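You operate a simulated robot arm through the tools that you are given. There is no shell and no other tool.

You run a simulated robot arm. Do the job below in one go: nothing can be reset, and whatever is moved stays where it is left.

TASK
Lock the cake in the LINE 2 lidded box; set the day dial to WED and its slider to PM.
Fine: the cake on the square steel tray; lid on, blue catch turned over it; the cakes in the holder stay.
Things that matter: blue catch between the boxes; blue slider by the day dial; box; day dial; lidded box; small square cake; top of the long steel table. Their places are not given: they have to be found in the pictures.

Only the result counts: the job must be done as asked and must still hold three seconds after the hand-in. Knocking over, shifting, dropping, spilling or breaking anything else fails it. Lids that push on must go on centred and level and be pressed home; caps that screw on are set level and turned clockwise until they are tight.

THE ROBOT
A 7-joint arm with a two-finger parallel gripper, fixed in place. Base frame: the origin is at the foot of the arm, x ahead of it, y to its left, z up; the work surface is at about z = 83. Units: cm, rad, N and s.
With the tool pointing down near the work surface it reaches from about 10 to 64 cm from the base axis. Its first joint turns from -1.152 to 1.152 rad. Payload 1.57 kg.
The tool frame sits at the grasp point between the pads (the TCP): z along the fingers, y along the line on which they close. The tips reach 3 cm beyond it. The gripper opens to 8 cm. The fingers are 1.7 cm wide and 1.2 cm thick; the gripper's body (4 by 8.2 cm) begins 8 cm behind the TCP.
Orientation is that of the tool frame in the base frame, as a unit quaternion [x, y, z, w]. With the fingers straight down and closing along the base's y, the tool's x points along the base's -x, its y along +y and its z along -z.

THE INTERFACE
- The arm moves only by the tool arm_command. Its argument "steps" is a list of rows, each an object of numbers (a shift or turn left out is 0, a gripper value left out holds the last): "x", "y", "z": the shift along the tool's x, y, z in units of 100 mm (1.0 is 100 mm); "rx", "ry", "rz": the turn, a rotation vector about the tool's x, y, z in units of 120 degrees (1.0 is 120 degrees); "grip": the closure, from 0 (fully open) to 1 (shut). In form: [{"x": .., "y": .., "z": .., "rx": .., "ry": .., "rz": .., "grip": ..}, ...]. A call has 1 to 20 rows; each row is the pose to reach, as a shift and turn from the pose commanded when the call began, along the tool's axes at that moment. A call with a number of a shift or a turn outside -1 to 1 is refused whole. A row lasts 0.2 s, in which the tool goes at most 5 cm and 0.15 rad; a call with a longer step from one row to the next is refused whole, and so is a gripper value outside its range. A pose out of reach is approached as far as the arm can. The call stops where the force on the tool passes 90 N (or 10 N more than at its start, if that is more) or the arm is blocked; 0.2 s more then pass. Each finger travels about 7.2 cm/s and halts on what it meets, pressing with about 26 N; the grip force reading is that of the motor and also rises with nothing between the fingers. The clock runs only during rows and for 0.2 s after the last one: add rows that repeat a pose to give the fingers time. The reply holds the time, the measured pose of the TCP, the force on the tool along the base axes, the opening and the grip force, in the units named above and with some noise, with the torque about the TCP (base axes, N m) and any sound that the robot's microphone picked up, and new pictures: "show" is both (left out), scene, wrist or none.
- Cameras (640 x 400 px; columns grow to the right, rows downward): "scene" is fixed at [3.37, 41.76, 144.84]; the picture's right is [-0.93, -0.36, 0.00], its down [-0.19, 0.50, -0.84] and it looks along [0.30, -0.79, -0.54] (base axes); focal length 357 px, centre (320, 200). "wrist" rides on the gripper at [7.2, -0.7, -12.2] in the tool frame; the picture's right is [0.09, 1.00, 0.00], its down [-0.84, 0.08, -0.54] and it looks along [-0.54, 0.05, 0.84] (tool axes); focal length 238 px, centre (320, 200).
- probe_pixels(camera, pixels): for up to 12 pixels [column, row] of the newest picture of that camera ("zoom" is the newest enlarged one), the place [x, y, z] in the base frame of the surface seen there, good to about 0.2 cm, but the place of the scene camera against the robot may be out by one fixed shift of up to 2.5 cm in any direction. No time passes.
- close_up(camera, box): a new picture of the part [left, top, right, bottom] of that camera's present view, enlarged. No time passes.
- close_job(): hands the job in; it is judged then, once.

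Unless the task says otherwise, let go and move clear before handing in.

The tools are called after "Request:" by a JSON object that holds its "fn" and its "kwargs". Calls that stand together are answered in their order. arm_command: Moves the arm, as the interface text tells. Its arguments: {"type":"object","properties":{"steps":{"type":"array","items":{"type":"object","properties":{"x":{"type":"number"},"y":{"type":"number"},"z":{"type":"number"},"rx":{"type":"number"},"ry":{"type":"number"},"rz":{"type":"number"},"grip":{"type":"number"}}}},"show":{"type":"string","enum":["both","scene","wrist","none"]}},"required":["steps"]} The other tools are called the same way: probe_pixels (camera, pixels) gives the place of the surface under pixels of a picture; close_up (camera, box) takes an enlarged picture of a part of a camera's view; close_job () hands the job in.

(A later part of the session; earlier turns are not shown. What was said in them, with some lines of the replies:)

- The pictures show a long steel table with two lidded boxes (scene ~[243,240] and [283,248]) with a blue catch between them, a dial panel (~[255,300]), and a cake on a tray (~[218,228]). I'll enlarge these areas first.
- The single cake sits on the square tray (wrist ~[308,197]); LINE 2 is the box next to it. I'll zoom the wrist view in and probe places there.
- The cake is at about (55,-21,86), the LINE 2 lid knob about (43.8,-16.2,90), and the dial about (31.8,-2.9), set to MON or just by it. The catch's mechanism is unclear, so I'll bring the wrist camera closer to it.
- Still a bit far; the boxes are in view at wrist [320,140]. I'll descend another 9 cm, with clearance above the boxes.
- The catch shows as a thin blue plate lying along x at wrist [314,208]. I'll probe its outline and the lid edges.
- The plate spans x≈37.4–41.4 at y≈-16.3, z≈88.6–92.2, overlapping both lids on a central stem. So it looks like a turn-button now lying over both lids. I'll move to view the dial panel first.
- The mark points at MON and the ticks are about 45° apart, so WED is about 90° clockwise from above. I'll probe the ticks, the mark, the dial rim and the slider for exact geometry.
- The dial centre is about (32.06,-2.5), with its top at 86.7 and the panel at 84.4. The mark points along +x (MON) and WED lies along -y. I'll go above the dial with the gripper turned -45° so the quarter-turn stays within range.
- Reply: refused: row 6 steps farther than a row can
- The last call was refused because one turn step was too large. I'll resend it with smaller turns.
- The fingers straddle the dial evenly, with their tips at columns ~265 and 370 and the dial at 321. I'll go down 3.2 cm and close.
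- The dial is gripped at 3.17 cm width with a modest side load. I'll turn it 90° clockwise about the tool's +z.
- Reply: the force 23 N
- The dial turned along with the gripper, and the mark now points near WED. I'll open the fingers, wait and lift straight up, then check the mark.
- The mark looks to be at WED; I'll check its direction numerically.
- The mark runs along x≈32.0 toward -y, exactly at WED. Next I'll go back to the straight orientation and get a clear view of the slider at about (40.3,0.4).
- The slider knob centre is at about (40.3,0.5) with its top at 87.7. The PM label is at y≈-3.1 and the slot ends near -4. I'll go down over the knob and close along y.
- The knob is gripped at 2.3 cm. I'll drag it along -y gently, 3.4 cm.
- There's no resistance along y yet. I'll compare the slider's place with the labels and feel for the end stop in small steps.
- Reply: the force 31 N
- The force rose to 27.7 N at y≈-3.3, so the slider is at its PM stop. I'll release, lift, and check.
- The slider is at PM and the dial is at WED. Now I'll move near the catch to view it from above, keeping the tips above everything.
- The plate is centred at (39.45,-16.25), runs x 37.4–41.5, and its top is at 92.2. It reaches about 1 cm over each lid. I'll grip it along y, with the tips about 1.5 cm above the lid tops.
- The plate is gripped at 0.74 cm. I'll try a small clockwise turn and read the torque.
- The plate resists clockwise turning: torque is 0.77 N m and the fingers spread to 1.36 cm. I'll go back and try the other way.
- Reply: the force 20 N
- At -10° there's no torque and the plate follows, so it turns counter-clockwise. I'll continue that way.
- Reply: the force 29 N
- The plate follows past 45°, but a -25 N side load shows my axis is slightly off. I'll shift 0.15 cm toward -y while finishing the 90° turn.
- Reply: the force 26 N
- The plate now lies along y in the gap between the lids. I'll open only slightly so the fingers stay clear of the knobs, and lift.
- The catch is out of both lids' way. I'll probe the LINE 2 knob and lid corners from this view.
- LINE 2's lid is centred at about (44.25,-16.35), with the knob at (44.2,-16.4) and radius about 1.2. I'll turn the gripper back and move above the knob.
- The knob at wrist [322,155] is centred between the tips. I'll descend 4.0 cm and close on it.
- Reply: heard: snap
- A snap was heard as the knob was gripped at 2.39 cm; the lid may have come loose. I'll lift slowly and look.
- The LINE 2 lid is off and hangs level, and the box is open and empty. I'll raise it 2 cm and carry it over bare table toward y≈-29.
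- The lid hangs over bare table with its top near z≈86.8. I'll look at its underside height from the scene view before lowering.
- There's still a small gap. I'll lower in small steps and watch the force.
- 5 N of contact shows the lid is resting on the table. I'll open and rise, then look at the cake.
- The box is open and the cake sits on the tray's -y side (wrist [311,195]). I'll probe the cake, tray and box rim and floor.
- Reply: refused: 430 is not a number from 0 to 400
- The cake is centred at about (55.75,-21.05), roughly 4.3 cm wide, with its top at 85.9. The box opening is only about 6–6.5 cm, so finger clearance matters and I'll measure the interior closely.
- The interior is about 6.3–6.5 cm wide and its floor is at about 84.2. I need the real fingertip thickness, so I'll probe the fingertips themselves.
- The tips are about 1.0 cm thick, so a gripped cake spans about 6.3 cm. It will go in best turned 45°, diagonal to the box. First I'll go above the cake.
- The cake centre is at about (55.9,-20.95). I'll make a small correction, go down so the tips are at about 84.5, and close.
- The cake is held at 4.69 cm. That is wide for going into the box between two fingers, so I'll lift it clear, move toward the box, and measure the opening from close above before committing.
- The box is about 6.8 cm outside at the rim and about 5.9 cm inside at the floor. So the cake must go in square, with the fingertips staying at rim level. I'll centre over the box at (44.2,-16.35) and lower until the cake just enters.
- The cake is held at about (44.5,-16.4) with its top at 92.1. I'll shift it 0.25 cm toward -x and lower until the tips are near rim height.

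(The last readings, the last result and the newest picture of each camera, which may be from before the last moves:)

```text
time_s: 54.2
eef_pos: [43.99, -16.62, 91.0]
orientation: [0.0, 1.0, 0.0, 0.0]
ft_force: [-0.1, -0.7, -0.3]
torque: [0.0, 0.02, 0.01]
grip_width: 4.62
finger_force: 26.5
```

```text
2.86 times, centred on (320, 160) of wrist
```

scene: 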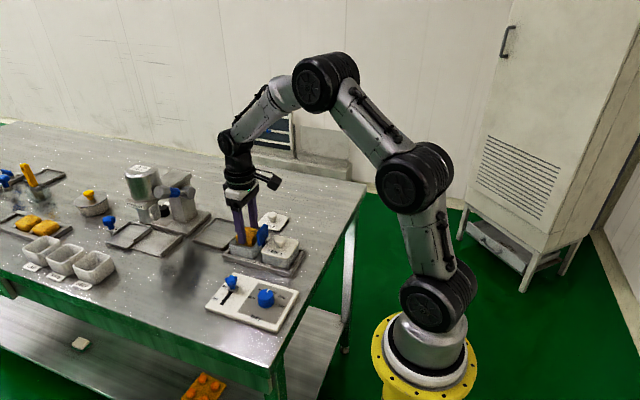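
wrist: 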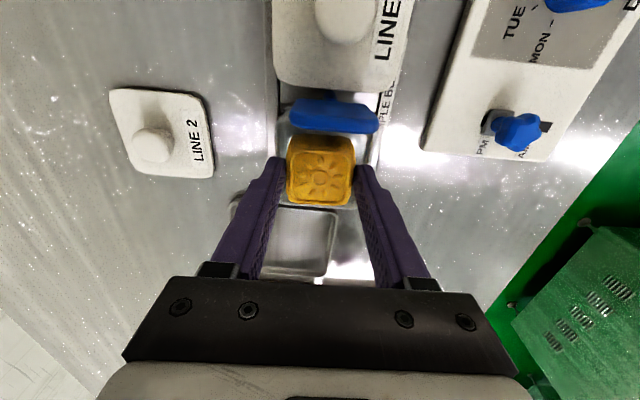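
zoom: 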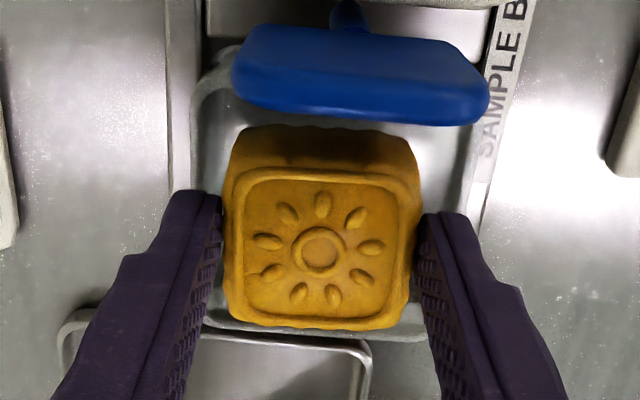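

The tips are just above the rim and nothing is touching. I'll continue down in small steps, watching the force, to see whether the tips clear inside the rim.

Request:
{"fn": "arm_command", "kwargs": {"steps": [{"z": 0.02}, {"z": 0.04}, {"z": 0.05}, {"z": 0.05}], "show": "none"}}

Request:
{"fn": "arm_command", "kwargs": {"steps": [{"z": 0.01}, {"z": 0.02}, {"z": 0.02}], "show": "both"}}

Request:
{"fn": "close_up", "kwargs": {"camera": "wrist", "box": [240, 90, 400, 230]}}

Request:
{"fn": "close_up", "kwargs": {"camera": "scene", "box": [215, 205, 305, 275]}}

```text
time_s: 55.2
eef_pos: [44.01, -16.5, 90.39]
orientation: [0.0, 1.0, 0.0, -0.001]
ft_force: [-0.5, -1.0, -0.3]
torque: [0.02, 0.0, -0.03]
grip_width: 4.62
finger_force: 25.7
```

```text
time_s: 56.0
eef_pos: [43.94, -16.53, 90.24]
orientation: [0.0, 1.0, 0.0, 0.0]
ft_force: [-3.8, 0.2, 5.5]
torque: [0.04, 0.11, 0.0]
grip_width: 4.58
finger_force: 25.7
```

scene: 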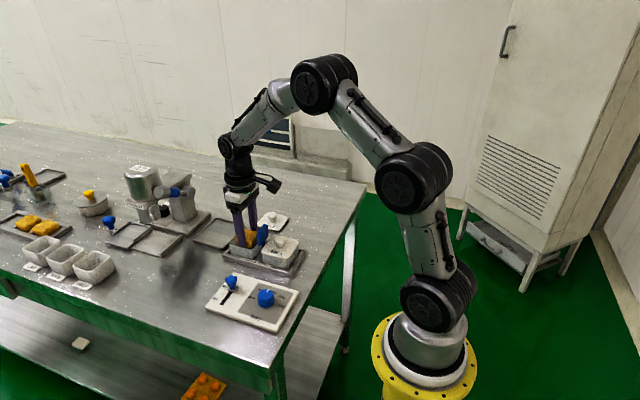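
wrist: 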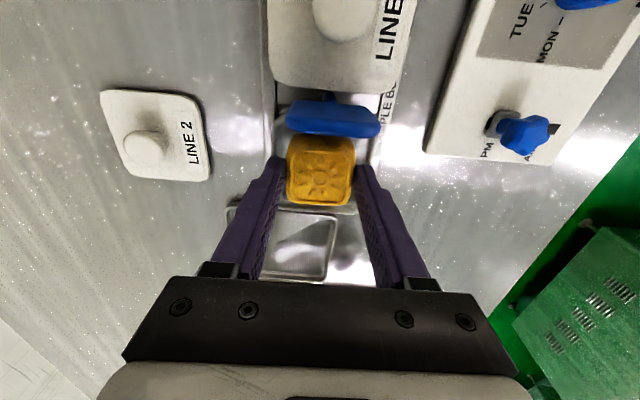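

```text
2.86 times, centred on (320, 160) of wrist
```

zoom: 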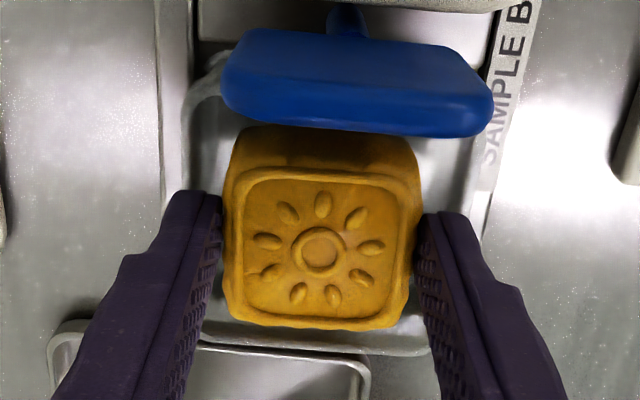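

```text
5.71 times, centred on (260, 240) of scene
```

zoom: 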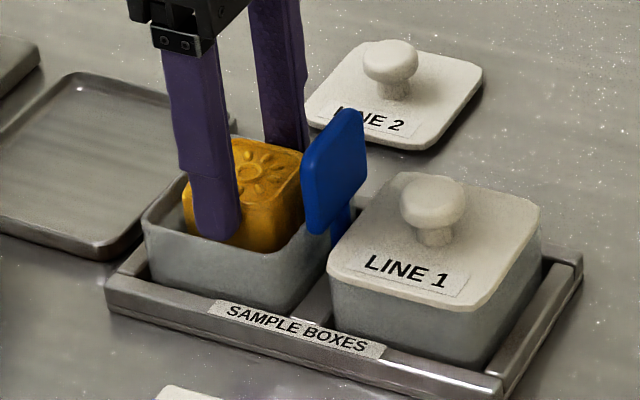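

Both tips are touching the rim (5.5 N up), so the cake is as low as it can go between the fingers, with its bottom about 1.8 cm above the floor. I'll back off 0.1 cm and release it flat.

Request:
{"fn": "arm_command", "kwargs": {"steps": [{"z": -0.012}, {"z": -0.012}, {"z": -0.012, "grip": 0.3}, {"z": -0.012, "grip": 0.3}, {"z": -0.012, "grip": 0.3}, {"z": -0.2}, {"z": -0.5}, {"z": -0.8}, {"z": -0.8}], "show": "both"}}

Request:
{"fn": "close_up", "kwargs": {"camera": "scene", "box": [215, 205, 305, 275]}}

Request:
{"fn": "close_up", "kwargs": {"camera": "wrist", "box": [250, 70, 390, 200]}}

```text
time_s: 58.0
eef_pos: [44.23, -16.7, 98.37]
orientation: [0.0, 1.0, 0.001, 0.0]
ft_force: [0.3, -0.1, 0.3]
torque: [-0.01, 0.0, 0.0]
grip_width: 5.6
finger_force: 0.0
```

scene: 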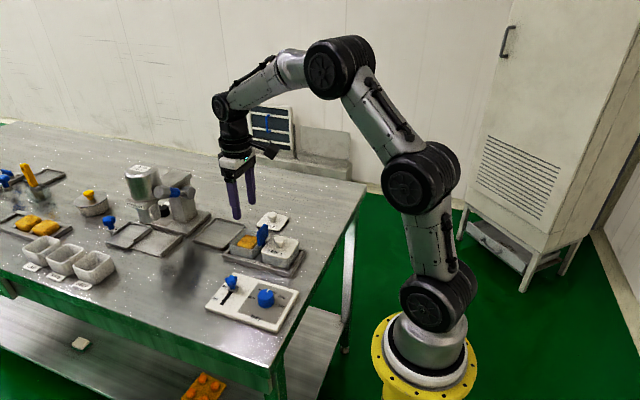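
wrist: 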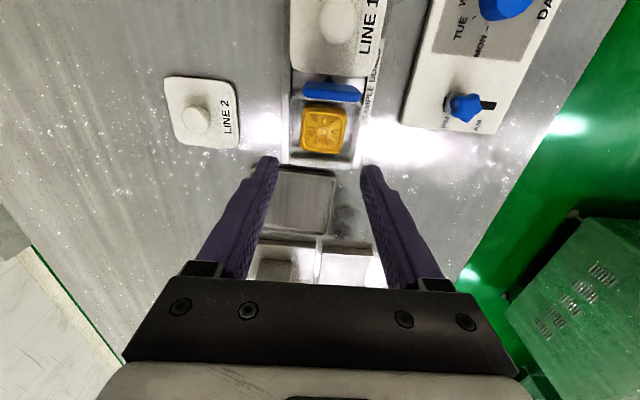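

```text
5.71 times, centred on (260, 240) of scene
```

zoom: 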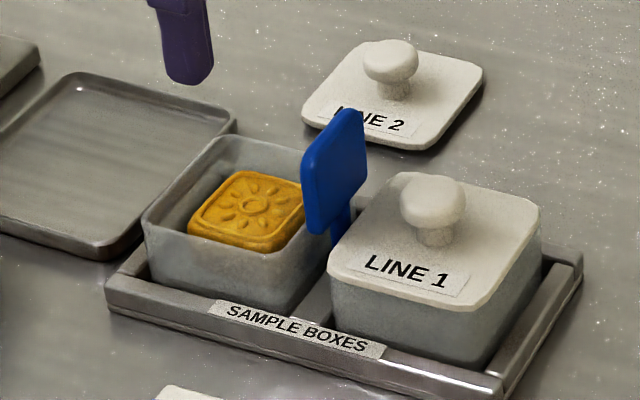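

```text
3.08 times, centred on (320, 135) of wrist
```

zoom: 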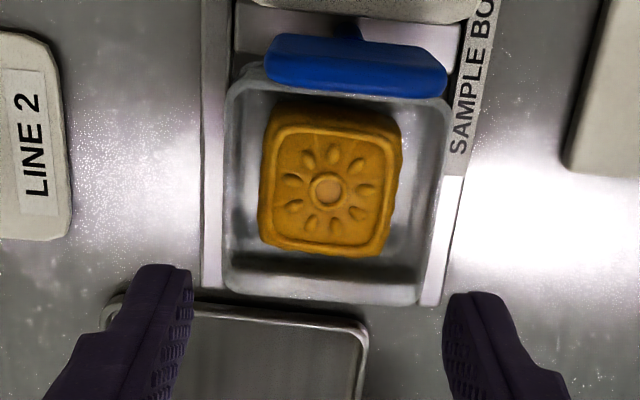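

The cake lies flat inside the box. I'll probe the cake's top height, check the box rim hasn't shifted, and locate the lid's knob.

Request:
{"fn": "probe_pixels", "kwargs": {"camera": "zoom", "pixels": [[325, 185], [275, 140], [390, 150], [275, 235], [375, 240], [228, 200], [440, 200], [330, 290], [330, 300], [235, 110], [415, 300], [230, 290]]}}

Request:
{"fn": "close_up", "kwargs": {"camera": "wrist", "box": [150, 60, 260, 160]}}

Request:
{"fn": "probe_pixels", "kwargs": {"camera": "zoom", "pixels": [[275, 235], [230, 230], [322, 240], [275, 190], [275, 285], [95, 200], [430, 220], [270, 85], [280, 355], [120, 120], [410, 110], [130, 310]]}}

```text
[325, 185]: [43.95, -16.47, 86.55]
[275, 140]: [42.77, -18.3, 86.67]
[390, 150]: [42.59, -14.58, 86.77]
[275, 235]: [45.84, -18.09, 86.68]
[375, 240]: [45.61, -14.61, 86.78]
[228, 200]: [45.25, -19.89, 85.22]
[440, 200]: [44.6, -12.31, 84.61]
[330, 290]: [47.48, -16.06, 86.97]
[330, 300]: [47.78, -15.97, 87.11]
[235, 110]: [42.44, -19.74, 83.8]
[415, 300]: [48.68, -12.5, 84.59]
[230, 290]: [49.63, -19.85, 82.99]
```

```text
4.00 times, centred on (205, 110) of wrist
```

zoom: 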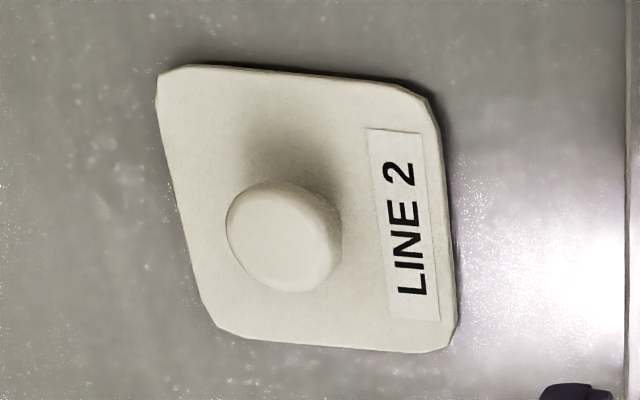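

```text
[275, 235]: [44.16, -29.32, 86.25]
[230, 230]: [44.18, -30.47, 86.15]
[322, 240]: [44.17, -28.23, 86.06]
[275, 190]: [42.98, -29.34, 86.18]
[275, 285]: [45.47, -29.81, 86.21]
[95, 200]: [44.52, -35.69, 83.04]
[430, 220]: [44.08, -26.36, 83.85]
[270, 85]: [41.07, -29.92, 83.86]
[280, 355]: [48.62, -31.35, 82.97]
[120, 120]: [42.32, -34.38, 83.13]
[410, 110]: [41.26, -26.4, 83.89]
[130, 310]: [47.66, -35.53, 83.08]
```

The cake top is at 86.7, below the rim, and the lid's knob is at (44.17,-29.35) where I left it. I'll go back to the exact pose where I released the lid and grip it again.

Request:
{"fn": "arm_command", "kwargs": {"steps": [{"y": -0.4, "x": -0.02, "grip": 0.45}, {"y": -0.8, "x": -0.02}, {"y": -1.0, "x": -0.02}, {"y": -1.0, "x": -0.02}], "show": "none"}}

Request:
{"fn": "arm_command", "kwargs": {"steps": [{"y": -0.3}, {"y": -0.3, "z": 0.3}, {"y": -0.3, "z": 0.55}, {"y": -0.3, "z": 0.55}], "show": "wrist"}}

```text
time_s: 59.0
eef_pos: [44.51, -26.45, 98.33]
orientation: [0.0, 1.0, 0.0, 0.0]
ft_force: [-0.5, -1.2, 0.5]
torque: [-0.01, 0.0, 0.0]
grip_width: 4.4
finger_force: 0.1
```

```text
time_s: 60.0
eef_pos: [44.35, -29.23, 93.03]
orientation: [0.0, 1.0, 0.0, 0.0]
ft_force: [0.3, -0.9, -0.4]
torque: [0.01, -0.03, 0.04]
grip_width: 4.39
finger_force: 0.0
```

wrist: 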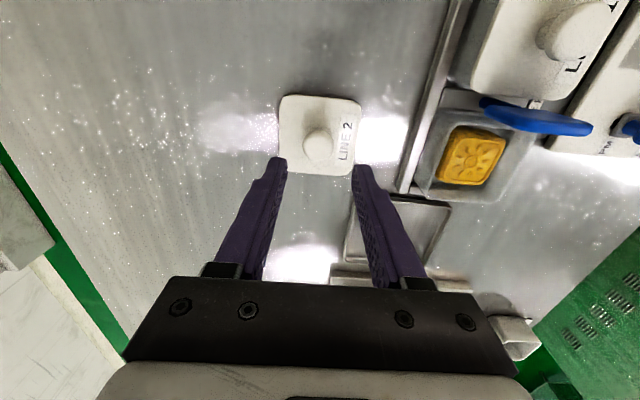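

The knob is centred between the tips. I'll descend 5.4 cm to the earlier release pose and grip.

Request:
{"fn": "arm_command", "kwargs": {"steps": [{"z": 0.25}, {"z": 0.45}, {"z": 0.52}, {"z": 0.54}, {"z": 0.54}, {"z": 0.54, "grip": 1}, {"z": 0.54, "grip": 1}, {"z": 0.54, "grip": 1}, {"z": 0.54, "grip": 1}], "show": "wrist"}}

```text
time_s: 62.0
eef_pos: [44.11, -29.49, 87.46]
orientation: [0.001, 1.0, -0.001, 0.0]
ft_force: [-1.1, 0.0, 1.0]
torque: [0.0, 0.04, -0.02]
grip_width: 2.43
finger_force: 26.4
```

wrist: 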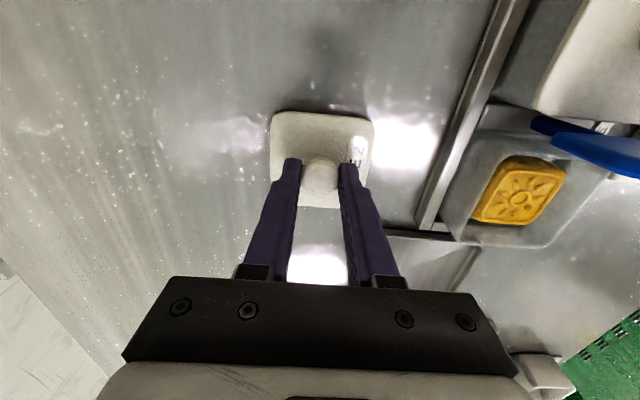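

Gripped at 2.43 cm, the same as before. I'll lift 9.5 cm and carry it back exactly 13 cm in +y over the box.

Request:
{"fn": "arm_command", "kwargs": {"steps": [{"z": -0.1}, {"z": -0.4}, {"z": -0.7}, {"z": -0.95}, {"z": -0.95, "y": 0.3}, {"z": -0.95, "y": 0.65}, {"z": -0.95, "y": 1.0}, {"z": -0.95, "y": 1.0}], "show": "none"}}

Request:
{"fn": "arm_command", "kwargs": {"steps": [{"y": 0.2}, {"y": 0.3}, {"y": 0.3, "z": 0.2}, {"y": 0.3, "z": 0.35}, {"y": 0.3, "z": 0.35}], "show": "both"}}

Request:
{"fn": "close_up", "kwargs": {"camera": "scene", "box": [215, 195, 305, 275]}}

Request:
{"fn": "close_up", "kwargs": {"camera": "wrist", "box": [240, 60, 400, 220]}}

```text
time_s: 63.8
eef_pos: [44.34, -19.21, 96.84]
orientation: [0.001, 1.0, 0.0, 0.0]
ft_force: [-0.7, 0.1, 0.6]
torque: [0.0, 0.0, 0.02]
grip_width: 2.43
finger_force: 26.4
```

```text
time_s: 65.0
eef_pos: [44.34, -16.38, 93.4]
orientation: [-0.001, 1.0, 0.0, 0.0]
ft_force: [0.3, -0.6, -0.1]
torque: [0.0, 0.01, -0.04]
grip_width: 2.43
finger_force: 26.1
```

scene: 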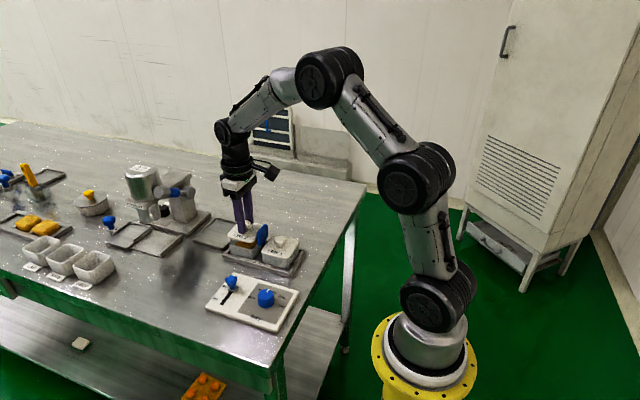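
wrist: 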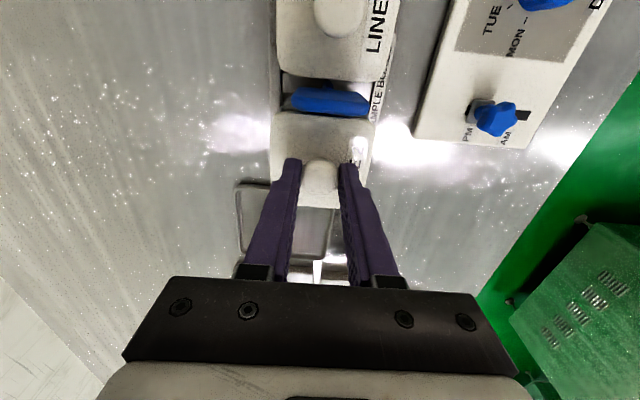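

```text
5.00 times, centred on (260, 235) of scene
```

zoom: 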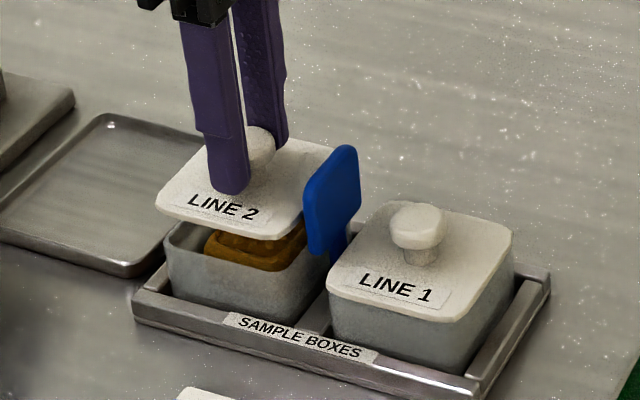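

```text
2.50 times, centred on (320, 140) of wrist
```

zoom: 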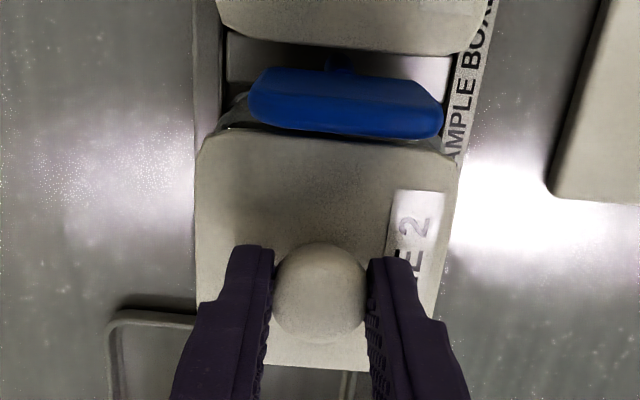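

The lid is level about 2 cm above its seat and aligned with the box. I'll lower 1.7 cm, then go in small steps watching the force.

Request:
{"fn": "arm_command", "kwargs": {"steps": [{"z": 0.06}, {"z": 0.12}, {"z": 0.16}, {"z": 0.16}], "show": "none"}}

Request:
{"fn": "arm_command", "kwargs": {"steps": [{"z": 0.01}, {"z": 0.02}, {"z": 0.02}], "show": "none"}}

Request:
{"fn": "arm_command", "kwargs": {"steps": [{"z": 0.01}, {"z": 0.02}, {"z": 0.02}], "show": "both"}}

Request:
{"fn": "close_up", "kwargs": {"camera": "scene", "box": [215, 195, 305, 275]}}

```text
time_s: 66.0
eef_pos: [44.16, -16.51, 91.72]
orientation: [0.0, 1.0, 0.001, 0.0]
ft_force: [-0.2, -0.7, -0.9]
torque: [-0.02, 0.0, 0.0]
grip_width: 2.43
finger_force: 25.9
```

```text
time_s: 66.8
eef_pos: [44.17, -16.53, 91.5]
orientation: [0.0, 1.0, -0.001, 0.0]
ft_force: [-0.2, -0.1, -0.1]
torque: [0.04, 0.0, 0.03]
grip_width: 2.44
finger_force: 26.1
```

```text
time_s: 67.6
eef_pos: [44.18, -16.38, 91.27]
orientation: [0.0, 1.0, 0.0, 0.0]
ft_force: [0.0, 0.1, 0.4]
torque: [0.03, 0.02, -0.03]
grip_width: 2.45
finger_force: 26.2
```

scene: 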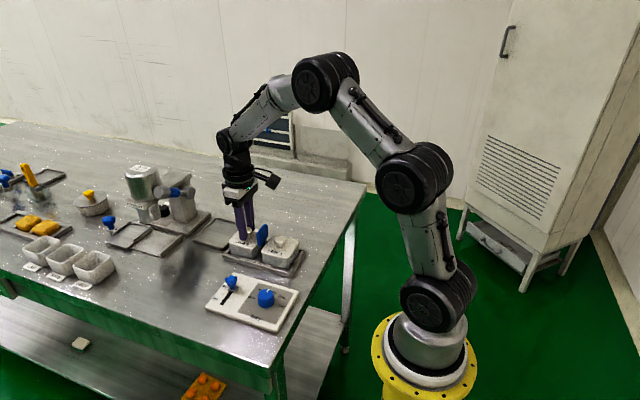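
wrist: 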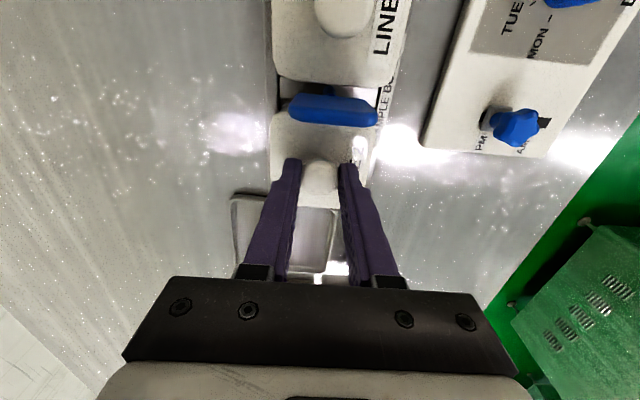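

```text
5.00 times, centred on (260, 235) of scene
```

zoom: 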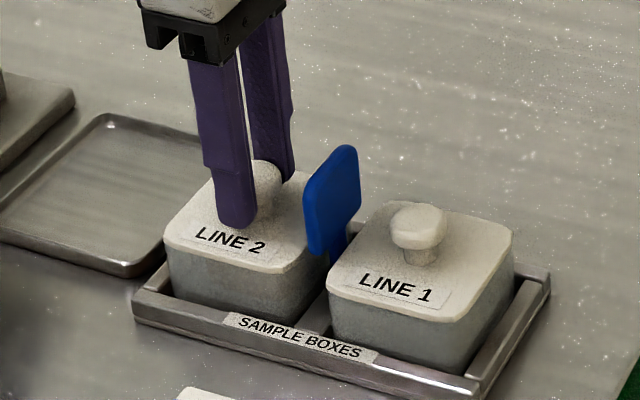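

The lid is at its original height with no force yet. I'll press down in small steps while still holding it level.

Request:
{"fn": "arm_command", "kwargs": {"steps": [{"z": 0.01}, {"z": 0.015}, {"z": 0.015}], "show": "none"}}

Request:
{"fn": "arm_command", "kwargs": {"steps": [{"z": 0.01}, {"z": 0.015}, {"z": 0.015}], "show": "none"}}

```text
time_s: 68.4
eef_pos: [44.06, -16.38, 91.31]
orientation: [0.001, 1.0, 0.0, 0.0]
ft_force: [0.1, -0.9, -0.4]
torque: [-0.01, 0.03, -0.01]
grip_width: 2.43
finger_force: 26.0
```

```text
time_s: 69.2
eef_pos: [44.31, -16.55, 91.22]
orientation: [0.0, 1.0, 0.0, 0.002]
ft_force: [-6.2, -1.9, 16.1]
torque: [-0.05, 0.41, -0.02]
grip_width: 2.46
finger_force: 26.0
```

16 N of contact shows the lid is seated on the rim. I'll press a bit harder to be sure it is home.

Request:
{"fn": "arm_command", "kwargs": {"steps": [{"z": 0.01}, {"z": 0.02}, {"z": 0.02}, {"z": 0.02}], "show": "both"}}

Request:
{"fn": "close_up", "kwargs": {"camera": "scene", "box": [215, 195, 305, 275]}}

```text
time_s: 70.2
eef_pos: [44.41, -16.45, 91.16]
orientation: [0.0, 1.0, -0.001, 0.003]
ft_force: [-5.7, -3.5, 29.5]
torque: [-0.07, 0.1, -0.03]
grip_width: 2.45
finger_force: 25.8
```

scene: 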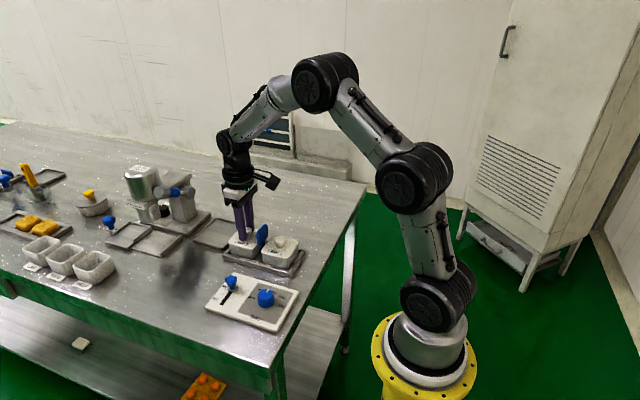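
wrist: 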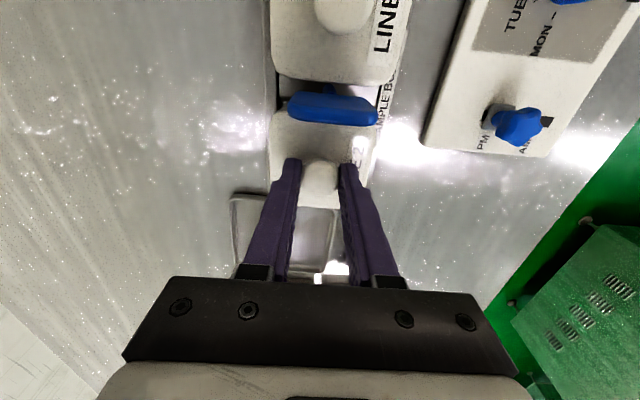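

```text
5.00 times, centred on (260, 235) of scene
```

zoom: 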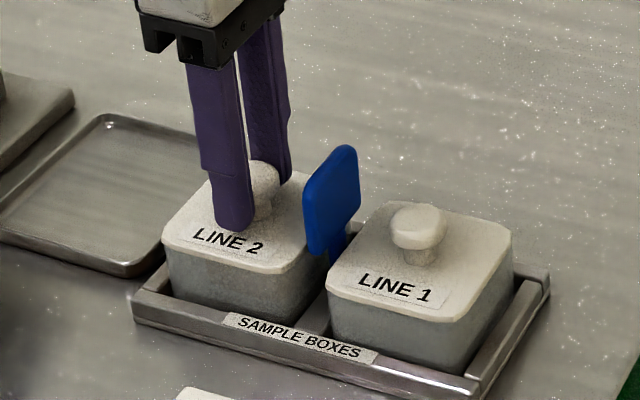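

The lid is pressed at 29.5 N, level, and looks flush like LINE 1's. I'll ease the push, release, lift clear and check heights.

Request:
{"fn": "arm_command", "kwargs": {"steps": [{"z": -0.02}, {"z": -0.035}, {"z": -0.035, "grip": 0.45}, {"z": -0.035, "grip": 0.45}, {"z": -0.035, "grip": 0.45}, {"z": -0.3}, {"z": -0.6}, {"z": -0.9}, {"z": -0.9}], "show": "both"}}

Request:
{"fn": "close_up", "kwargs": {"camera": "scene", "box": [215, 205, 305, 275]}}

Request:
{"fn": "close_up", "kwargs": {"camera": "wrist", "box": [250, 30, 390, 180]}}

```text
time_s: 72.2
eef_pos: [44.35, -16.55, 99.86]
orientation: [0.001, 1.0, -0.001, 0.0]
ft_force: [0.0, 0.2, 0.4]
torque: [-0.01, 0.01, -0.01]
grip_width: 4.39
finger_force: 0.1
heard: snap
```

scene: 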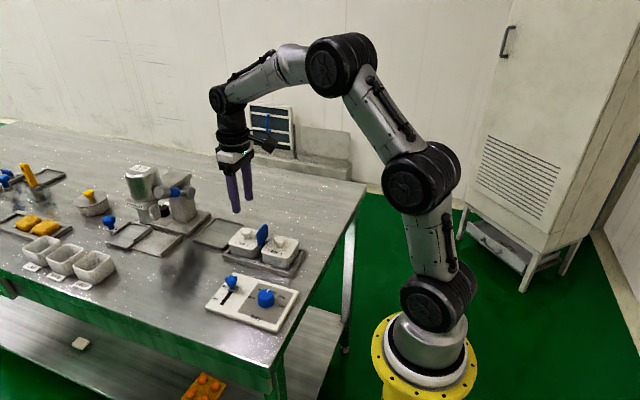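
wrist: 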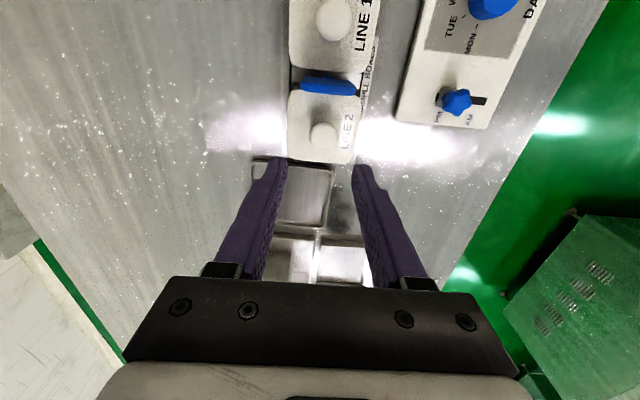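

```text
5.71 times, centred on (260, 240) of scene
```

zoom: 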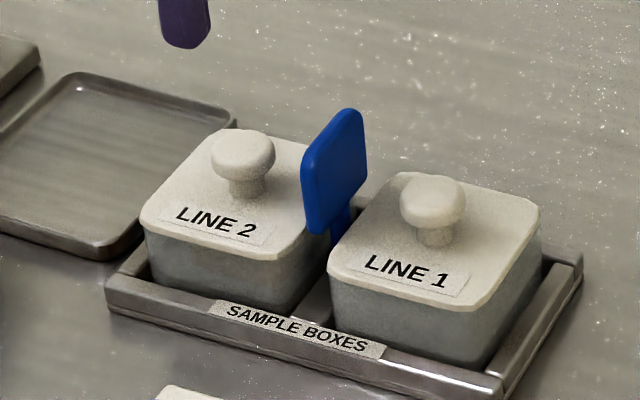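

```text
2.67 times, centred on (320, 105) of wrist
```

zoom: 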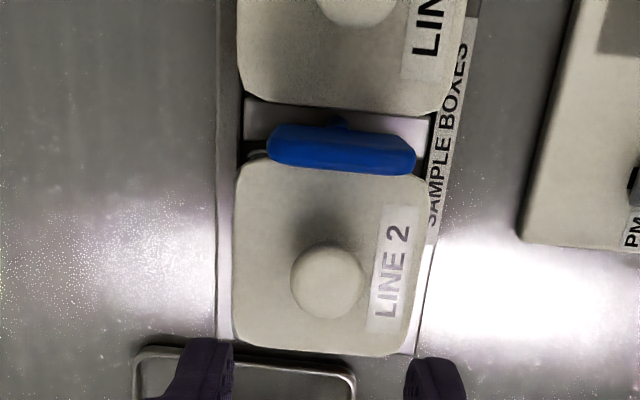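

A snap was heard again, matching the one when the lid came off. I'll check that the lid's height and position match the original.

Request:
{"fn": "probe_pixels", "kwargs": {"camera": "zoom", "pixels": [[325, 275], [245, 200], [425, 200], [245, 330], [395, 340], [270, 230], [360, 340], [300, 185], [340, 150], [275, 150], [408, 160], [265, 70]]}}

Request:
{"fn": "close_up", "kwargs": {"camera": "scene", "box": [225, 220, 275, 265]}}

```text
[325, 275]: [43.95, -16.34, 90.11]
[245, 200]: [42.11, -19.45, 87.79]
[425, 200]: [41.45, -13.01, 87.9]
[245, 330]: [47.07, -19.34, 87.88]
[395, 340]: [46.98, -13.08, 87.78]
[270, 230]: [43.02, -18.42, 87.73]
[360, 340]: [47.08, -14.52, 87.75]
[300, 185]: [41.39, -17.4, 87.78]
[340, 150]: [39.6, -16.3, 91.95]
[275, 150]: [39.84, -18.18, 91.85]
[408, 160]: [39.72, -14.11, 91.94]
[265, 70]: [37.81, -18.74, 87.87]
```

```text
8.89 times, centred on (250, 242) of scene
```

zoom: 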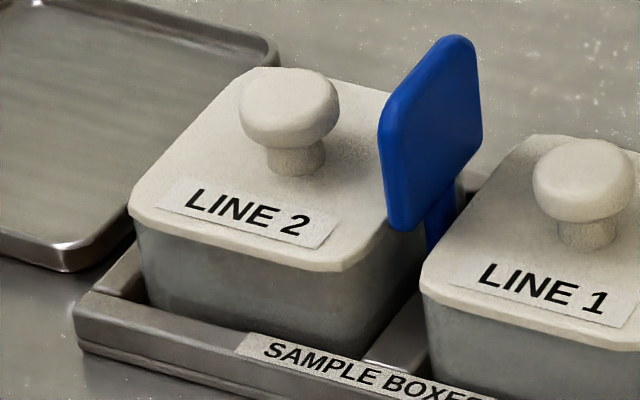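

The lid is level at 87.8 on all corners and in its original place. Next I'll rotate the gripper to -90° above the catch plate (along y at x≈39.7) with a narrow opening.

Request:
{"fn": "arm_command", "kwargs": {"steps": [{"x": 0.1, "rz": -0.06, "grip": 0.72}, {"x": 0.2, "rz": -0.12}, {"x": 0.3, "rz": -0.18}, {"x": 0.4, "rz": -0.24}, {"x": 0.45, "rz": -0.3}, {"x": 0.45, "rz": -0.36}, {"x": 0.45, "rz": -0.42}, {"x": 0.45, "rz": -0.48}, {"x": 0.45, "rz": -0.54}, {"x": 0.45, "rz": -0.6}, {"x": 0.45, "rz": -0.66}, {"x": 0.45, "rz": -0.72, "z": 0.1}, {"x": 0.45, "rz": -0.75, "z": 0.3}, {"x": 0.45, "rz": -0.75, "z": 0.3}], "show": "both"}}

Request:
{"fn": "close_up", "kwargs": {"camera": "wrist", "box": [230, 70, 410, 200]}}

```text
time_s: 75.2
eef_pos: [39.44, -16.41, 97.2]
orientation: [-0.707, 0.707, 0.001, 0.0]
ft_force: [-0.2, -0.3, -0.3]
torque: [0.01, -0.03, -0.02]
grip_width: 2.22
finger_force: 0.0
```

scene: 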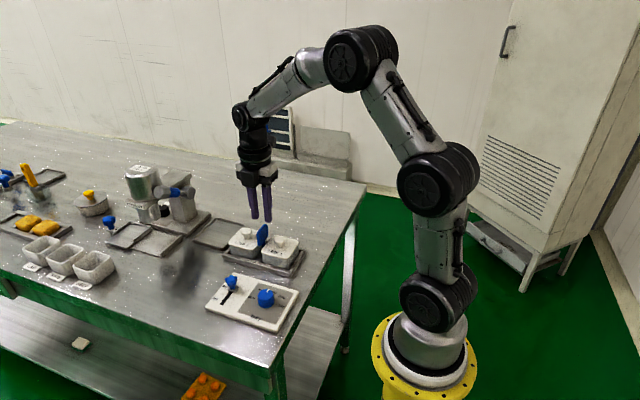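
wrist: 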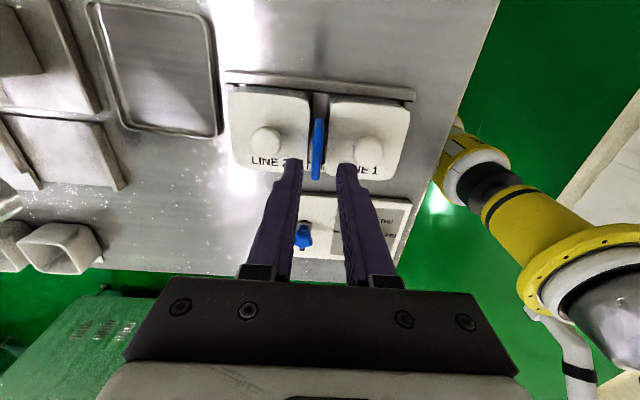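

```text
3.08 times, centred on (320, 135) of wrist
```

zoom: 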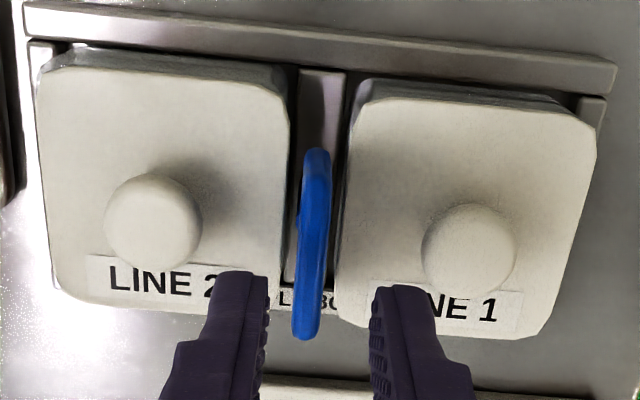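

Request:
{"fn": "probe_pixels", "kwargs": {"camera": "zoom", "pixels": [[316, 160], [312, 200], [308, 240], [306, 280], [304, 320], [297, 290], [316, 290], [263, 285], [373, 300]]}}

```text
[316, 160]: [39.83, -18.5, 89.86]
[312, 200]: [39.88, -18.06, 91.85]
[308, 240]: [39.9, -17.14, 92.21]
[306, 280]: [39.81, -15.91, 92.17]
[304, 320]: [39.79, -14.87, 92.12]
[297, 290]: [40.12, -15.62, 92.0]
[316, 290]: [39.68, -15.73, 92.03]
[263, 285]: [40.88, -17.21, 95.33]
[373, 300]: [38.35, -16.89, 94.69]
```

The plate is at x≈39.85 and my finger centre is at about 39.6. I'll shift 0.2 cm, go down 4.5 cm, and grip.

Request:
{"fn": "arm_command", "kwargs": {"steps": [{"y": -0.02, "z": 0.15}, {"y": -0.02, "z": 0.3}, {"y": -0.02, "z": 0.45}, {"y": -0.02, "z": 0.45}, {"y": -0.02, "z": 0.45, "grip": 1}, {"y": -0.02, "z": 0.45, "grip": 1}, {"y": -0.02, "z": 0.45, "grip": 1}], "show": "wrist"}}

```text
time_s: 76.8
eef_pos: [39.84, -16.5, 92.58]
orientation: [-0.707, 0.707, 0.001, -0.001]
ft_force: [-1.3, 0.6, -1.4]
torque: [-0.28, 0.05, 0.02]
grip_width: 0.79
finger_force: 26.7
```

wrist: 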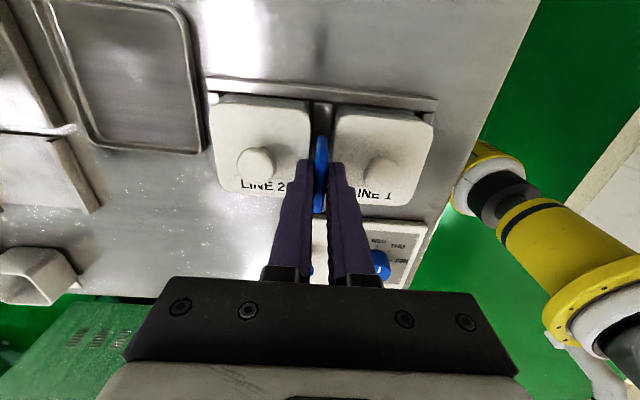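

The plate is gripped with hardly any side load. I'll turn it clockwise back 90° while easing the centre back to the original grip point.

Request:
{"fn": "arm_command", "kwargs": {"steps": [{"x": -0.002, "y": 0.003, "rz": 0.05}, {"x": -0.003, "y": 0.006, "rz": 0.11}, {"x": -0.005, "y": 0.009, "rz": 0.17}, {"x": -0.007, "y": 0.012, "rz": 0.23}, {"x": -0.009, "y": 0.015, "rz": 0.29}, {"x": -0.011, "y": 0.018, "rz": 0.35}, {"x": -0.013, "y": 0.021, "rz": 0.41}, {"x": -0.015, "y": 0.024, "rz": 0.47}, {"x": -0.017, "y": 0.027, "rz": 0.53}, {"x": -0.019, "y": 0.03, "rz": 0.59}, {"x": -0.02, "y": 0.032, "rz": 0.65}, {"x": -0.022, "y": 0.035, "rz": 0.7}, {"x": -0.022, "y": 0.035, "rz": 0.7}], "show": "both"}}

```text
time_s: 79.6
eef_pos: [39.65, -16.3, 92.27]
orientation: [-0.05, 0.999, 0.0, 0.003]
ft_force: [11.3, -4.2, 2.9]
torque: [-0.1, -0.43, -0.06]
grip_width: 0.77
finger_force: 26.9
```

scene: 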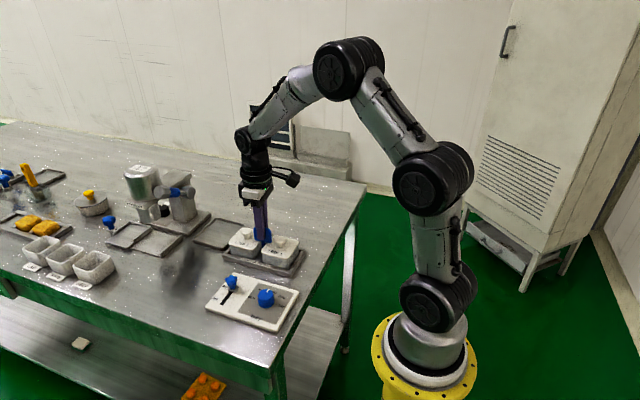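
wrist: 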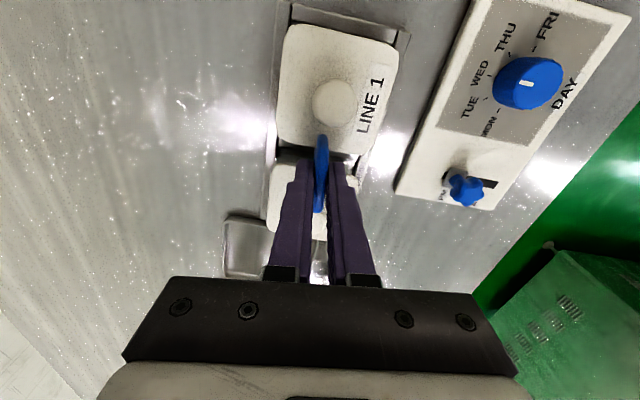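

It's 6° short of the original angle. I'll finish the turn up to the stop.

Request:
{"fn": "arm_command", "kwargs": {"steps": [{"rz": 0.03}, {"rz": 0.06}, {"rz": 0.07}, {"rz": 0.07}], "show": "wrist"}}

```text
time_s: 80.6
eef_pos: [39.66, -16.23, 92.37]
orientation: [0.022, 1.0, -0.001, 0.003]
ft_force: [19.4, 2.5, 4.4]
torque: [0.25, -0.24, 0.42]
grip_width: 0.8
finger_force: 26.5
```

wrist: 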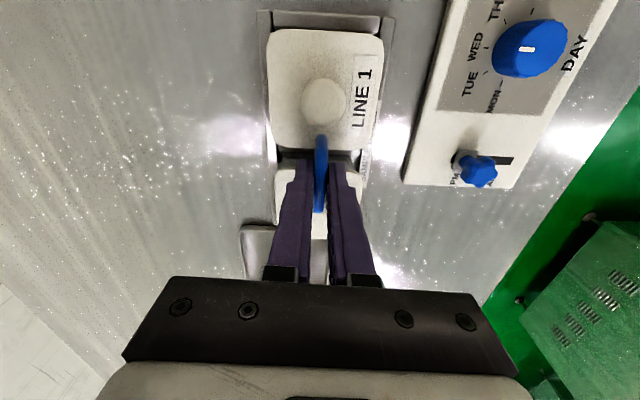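

Torque of 0.42 N m shows the stop is reached. I'll open, lift straight up, and check.

Request:
{"fn": "arm_command", "kwargs": {"steps": [{"grip": 0.7}, {"grip": 0.7}, {"grip": 0.7}, {"z": -0.3}, {"z": -0.6}, {"z": -1.0}, {"z": -1.0}], "show": "none"}}

Request:
{"fn": "arm_command", "kwargs": {"steps": [{"z": -0.3, "x": 0.2}, {"z": -0.6, "x": 0.5}, {"z": -0.8, "x": 0.8}, {"z": -0.8, "x": 0.8}], "show": "both"}}

Request:
{"fn": "close_up", "kwargs": {"camera": "scene", "box": [190, 205, 310, 335]}}

Request:
{"fn": "close_up", "kwargs": {"camera": "wrist", "box": [250, 80, 470, 250]}}

```text
time_s: 82.2
eef_pos: [39.61, -16.33, 102.42]
orientation: [0.021, 1.0, 0.0, -0.001]
ft_force: [-0.3, -0.4, -0.5]
torque: [0.01, -0.02, 0.0]
grip_width: 2.4
finger_force: 0.1
```

```text
time_s: 83.2
eef_pos: [31.7, -15.92, 110.21]
orientation: [0.02, 1.0, 0.0, 0.0]
ft_force: [0.5, -1.3, 0.2]
torque: [-0.01, -0.03, 0.0]
grip_width: 2.43
finger_force: 0.1
```

scene: 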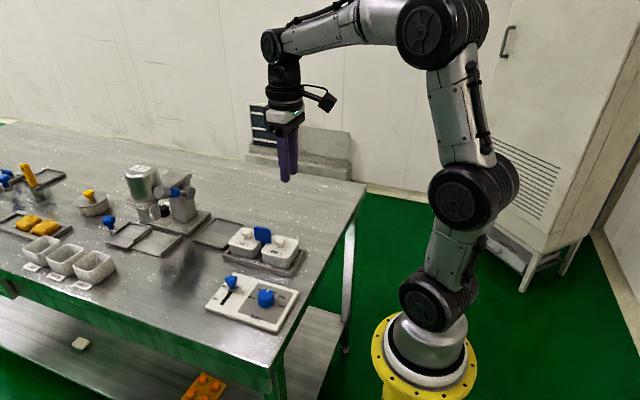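
wrist: 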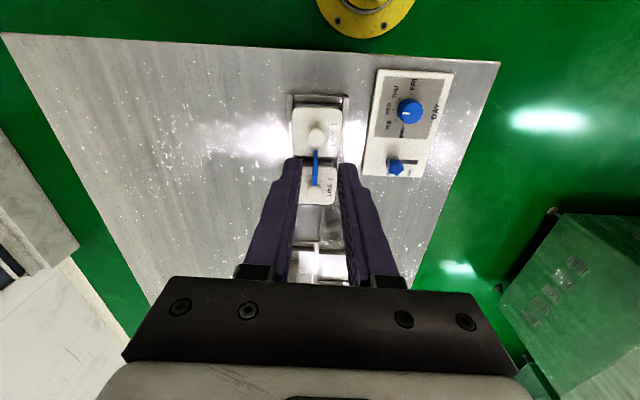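

```text
3.08 times, centred on (250, 270) of scene
```

zoom: 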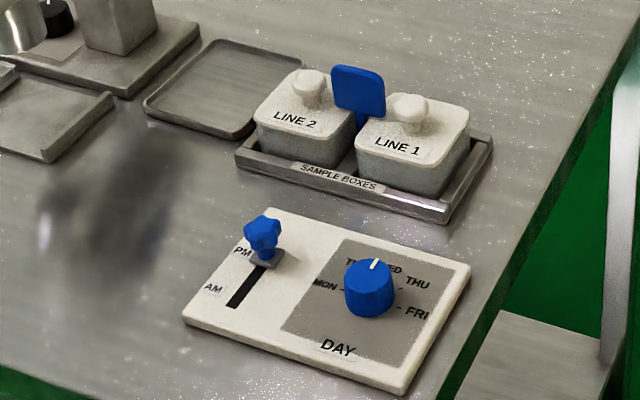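

```text
2.35 times, centred on (360, 165) of wrist
```

zoom: 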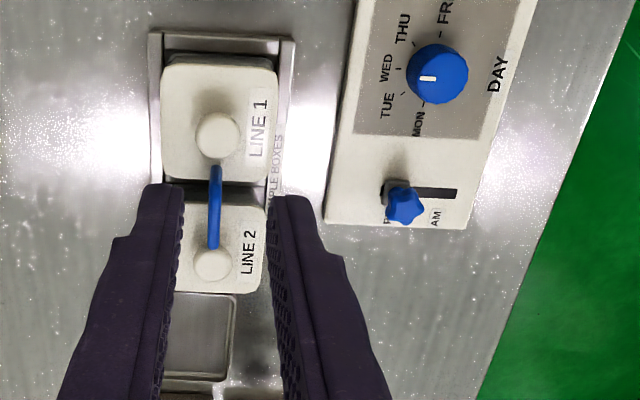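

The lid is on, the catch is back over it, the dial is at WED and the slider at PM. I'll do one last check of the catch and slider against the earlier pictures.

Request:
{"fn": "close_up", "kwargs": {"camera": "scene", "box": [200, 265, 310, 335]}}

Request:
{"fn": "close_up", "kwargs": {"camera": "scene", "box": [225, 215, 305, 275]}}

Request:
{"fn": "probe_pixels", "kwargs": {"camera": "wrist", "pixels": [[317, 150], [316, 165], [315, 183], [317, 133], [314, 190], [396, 167], [392, 159], [407, 114], [403, 113], [330, 190], [308, 170], [414, 162]]}}

```text
5.71 times, centred on (255, 300) of scene
```

zoom: 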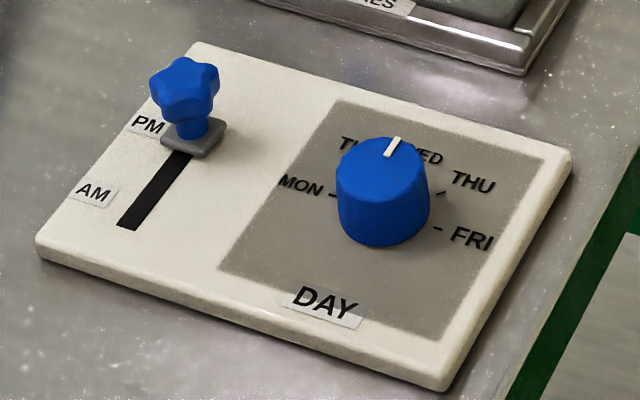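

```text
6.67 times, centred on (265, 245) of scene
```

zoom: 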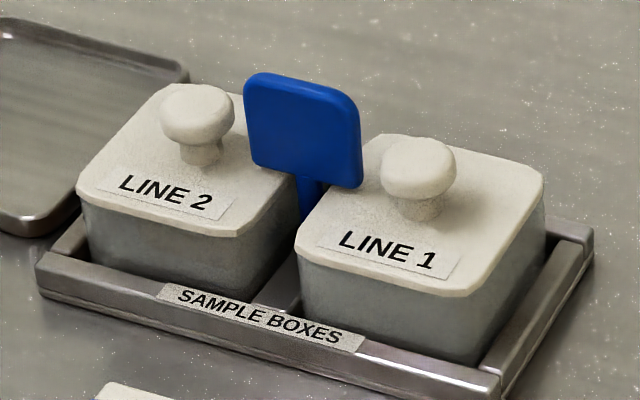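

```text
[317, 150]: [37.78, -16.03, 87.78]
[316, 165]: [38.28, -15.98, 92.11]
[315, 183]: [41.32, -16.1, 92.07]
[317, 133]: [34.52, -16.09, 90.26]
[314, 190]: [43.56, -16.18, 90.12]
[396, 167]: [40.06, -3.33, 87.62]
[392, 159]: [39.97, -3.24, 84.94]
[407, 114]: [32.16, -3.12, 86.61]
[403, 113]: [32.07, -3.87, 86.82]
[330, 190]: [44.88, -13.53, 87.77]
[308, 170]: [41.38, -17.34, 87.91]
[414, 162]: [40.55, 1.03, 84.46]
```

Everything checks out. The catch is back at its original angle over the LINE 2 lid (x 37.4–41.4), the lid is level at 87.8, and the panel hasn't moved. The dial mark is at WED and the slider at PM (y≈-3.3). The arm is clear, so I'm handing in.

Request:
{"fn": "close_job", "kwargs": {}}

```text
The job is handed in.
```

The job is handed in. The cake is in the LINE 2 box with the lid on and the blue catch turned over it, and the panel is set to WED and PM.

- **Dial and slider:** The dial's mark points at the WED tick. The slider is against its stop at PM.
- **Cake:** It lies flat in the box, below the rim. The gripped cake and fingers were too wide to fit inside, so I let it drop about 1.8 cm to the floor of the box.
- **Lid:** I pressed it down with about 30 N. It sits level at its original height, and I heard the same snap as when it came off.
- **Catch:** It is back at its original angle and against its stop, reaching over the edges of both lids.

The cakes in the holder were not touched, and in the pictures the box holder, LINE 1 box and dial panel had not moved. The arm was clear of everything at hand-in.
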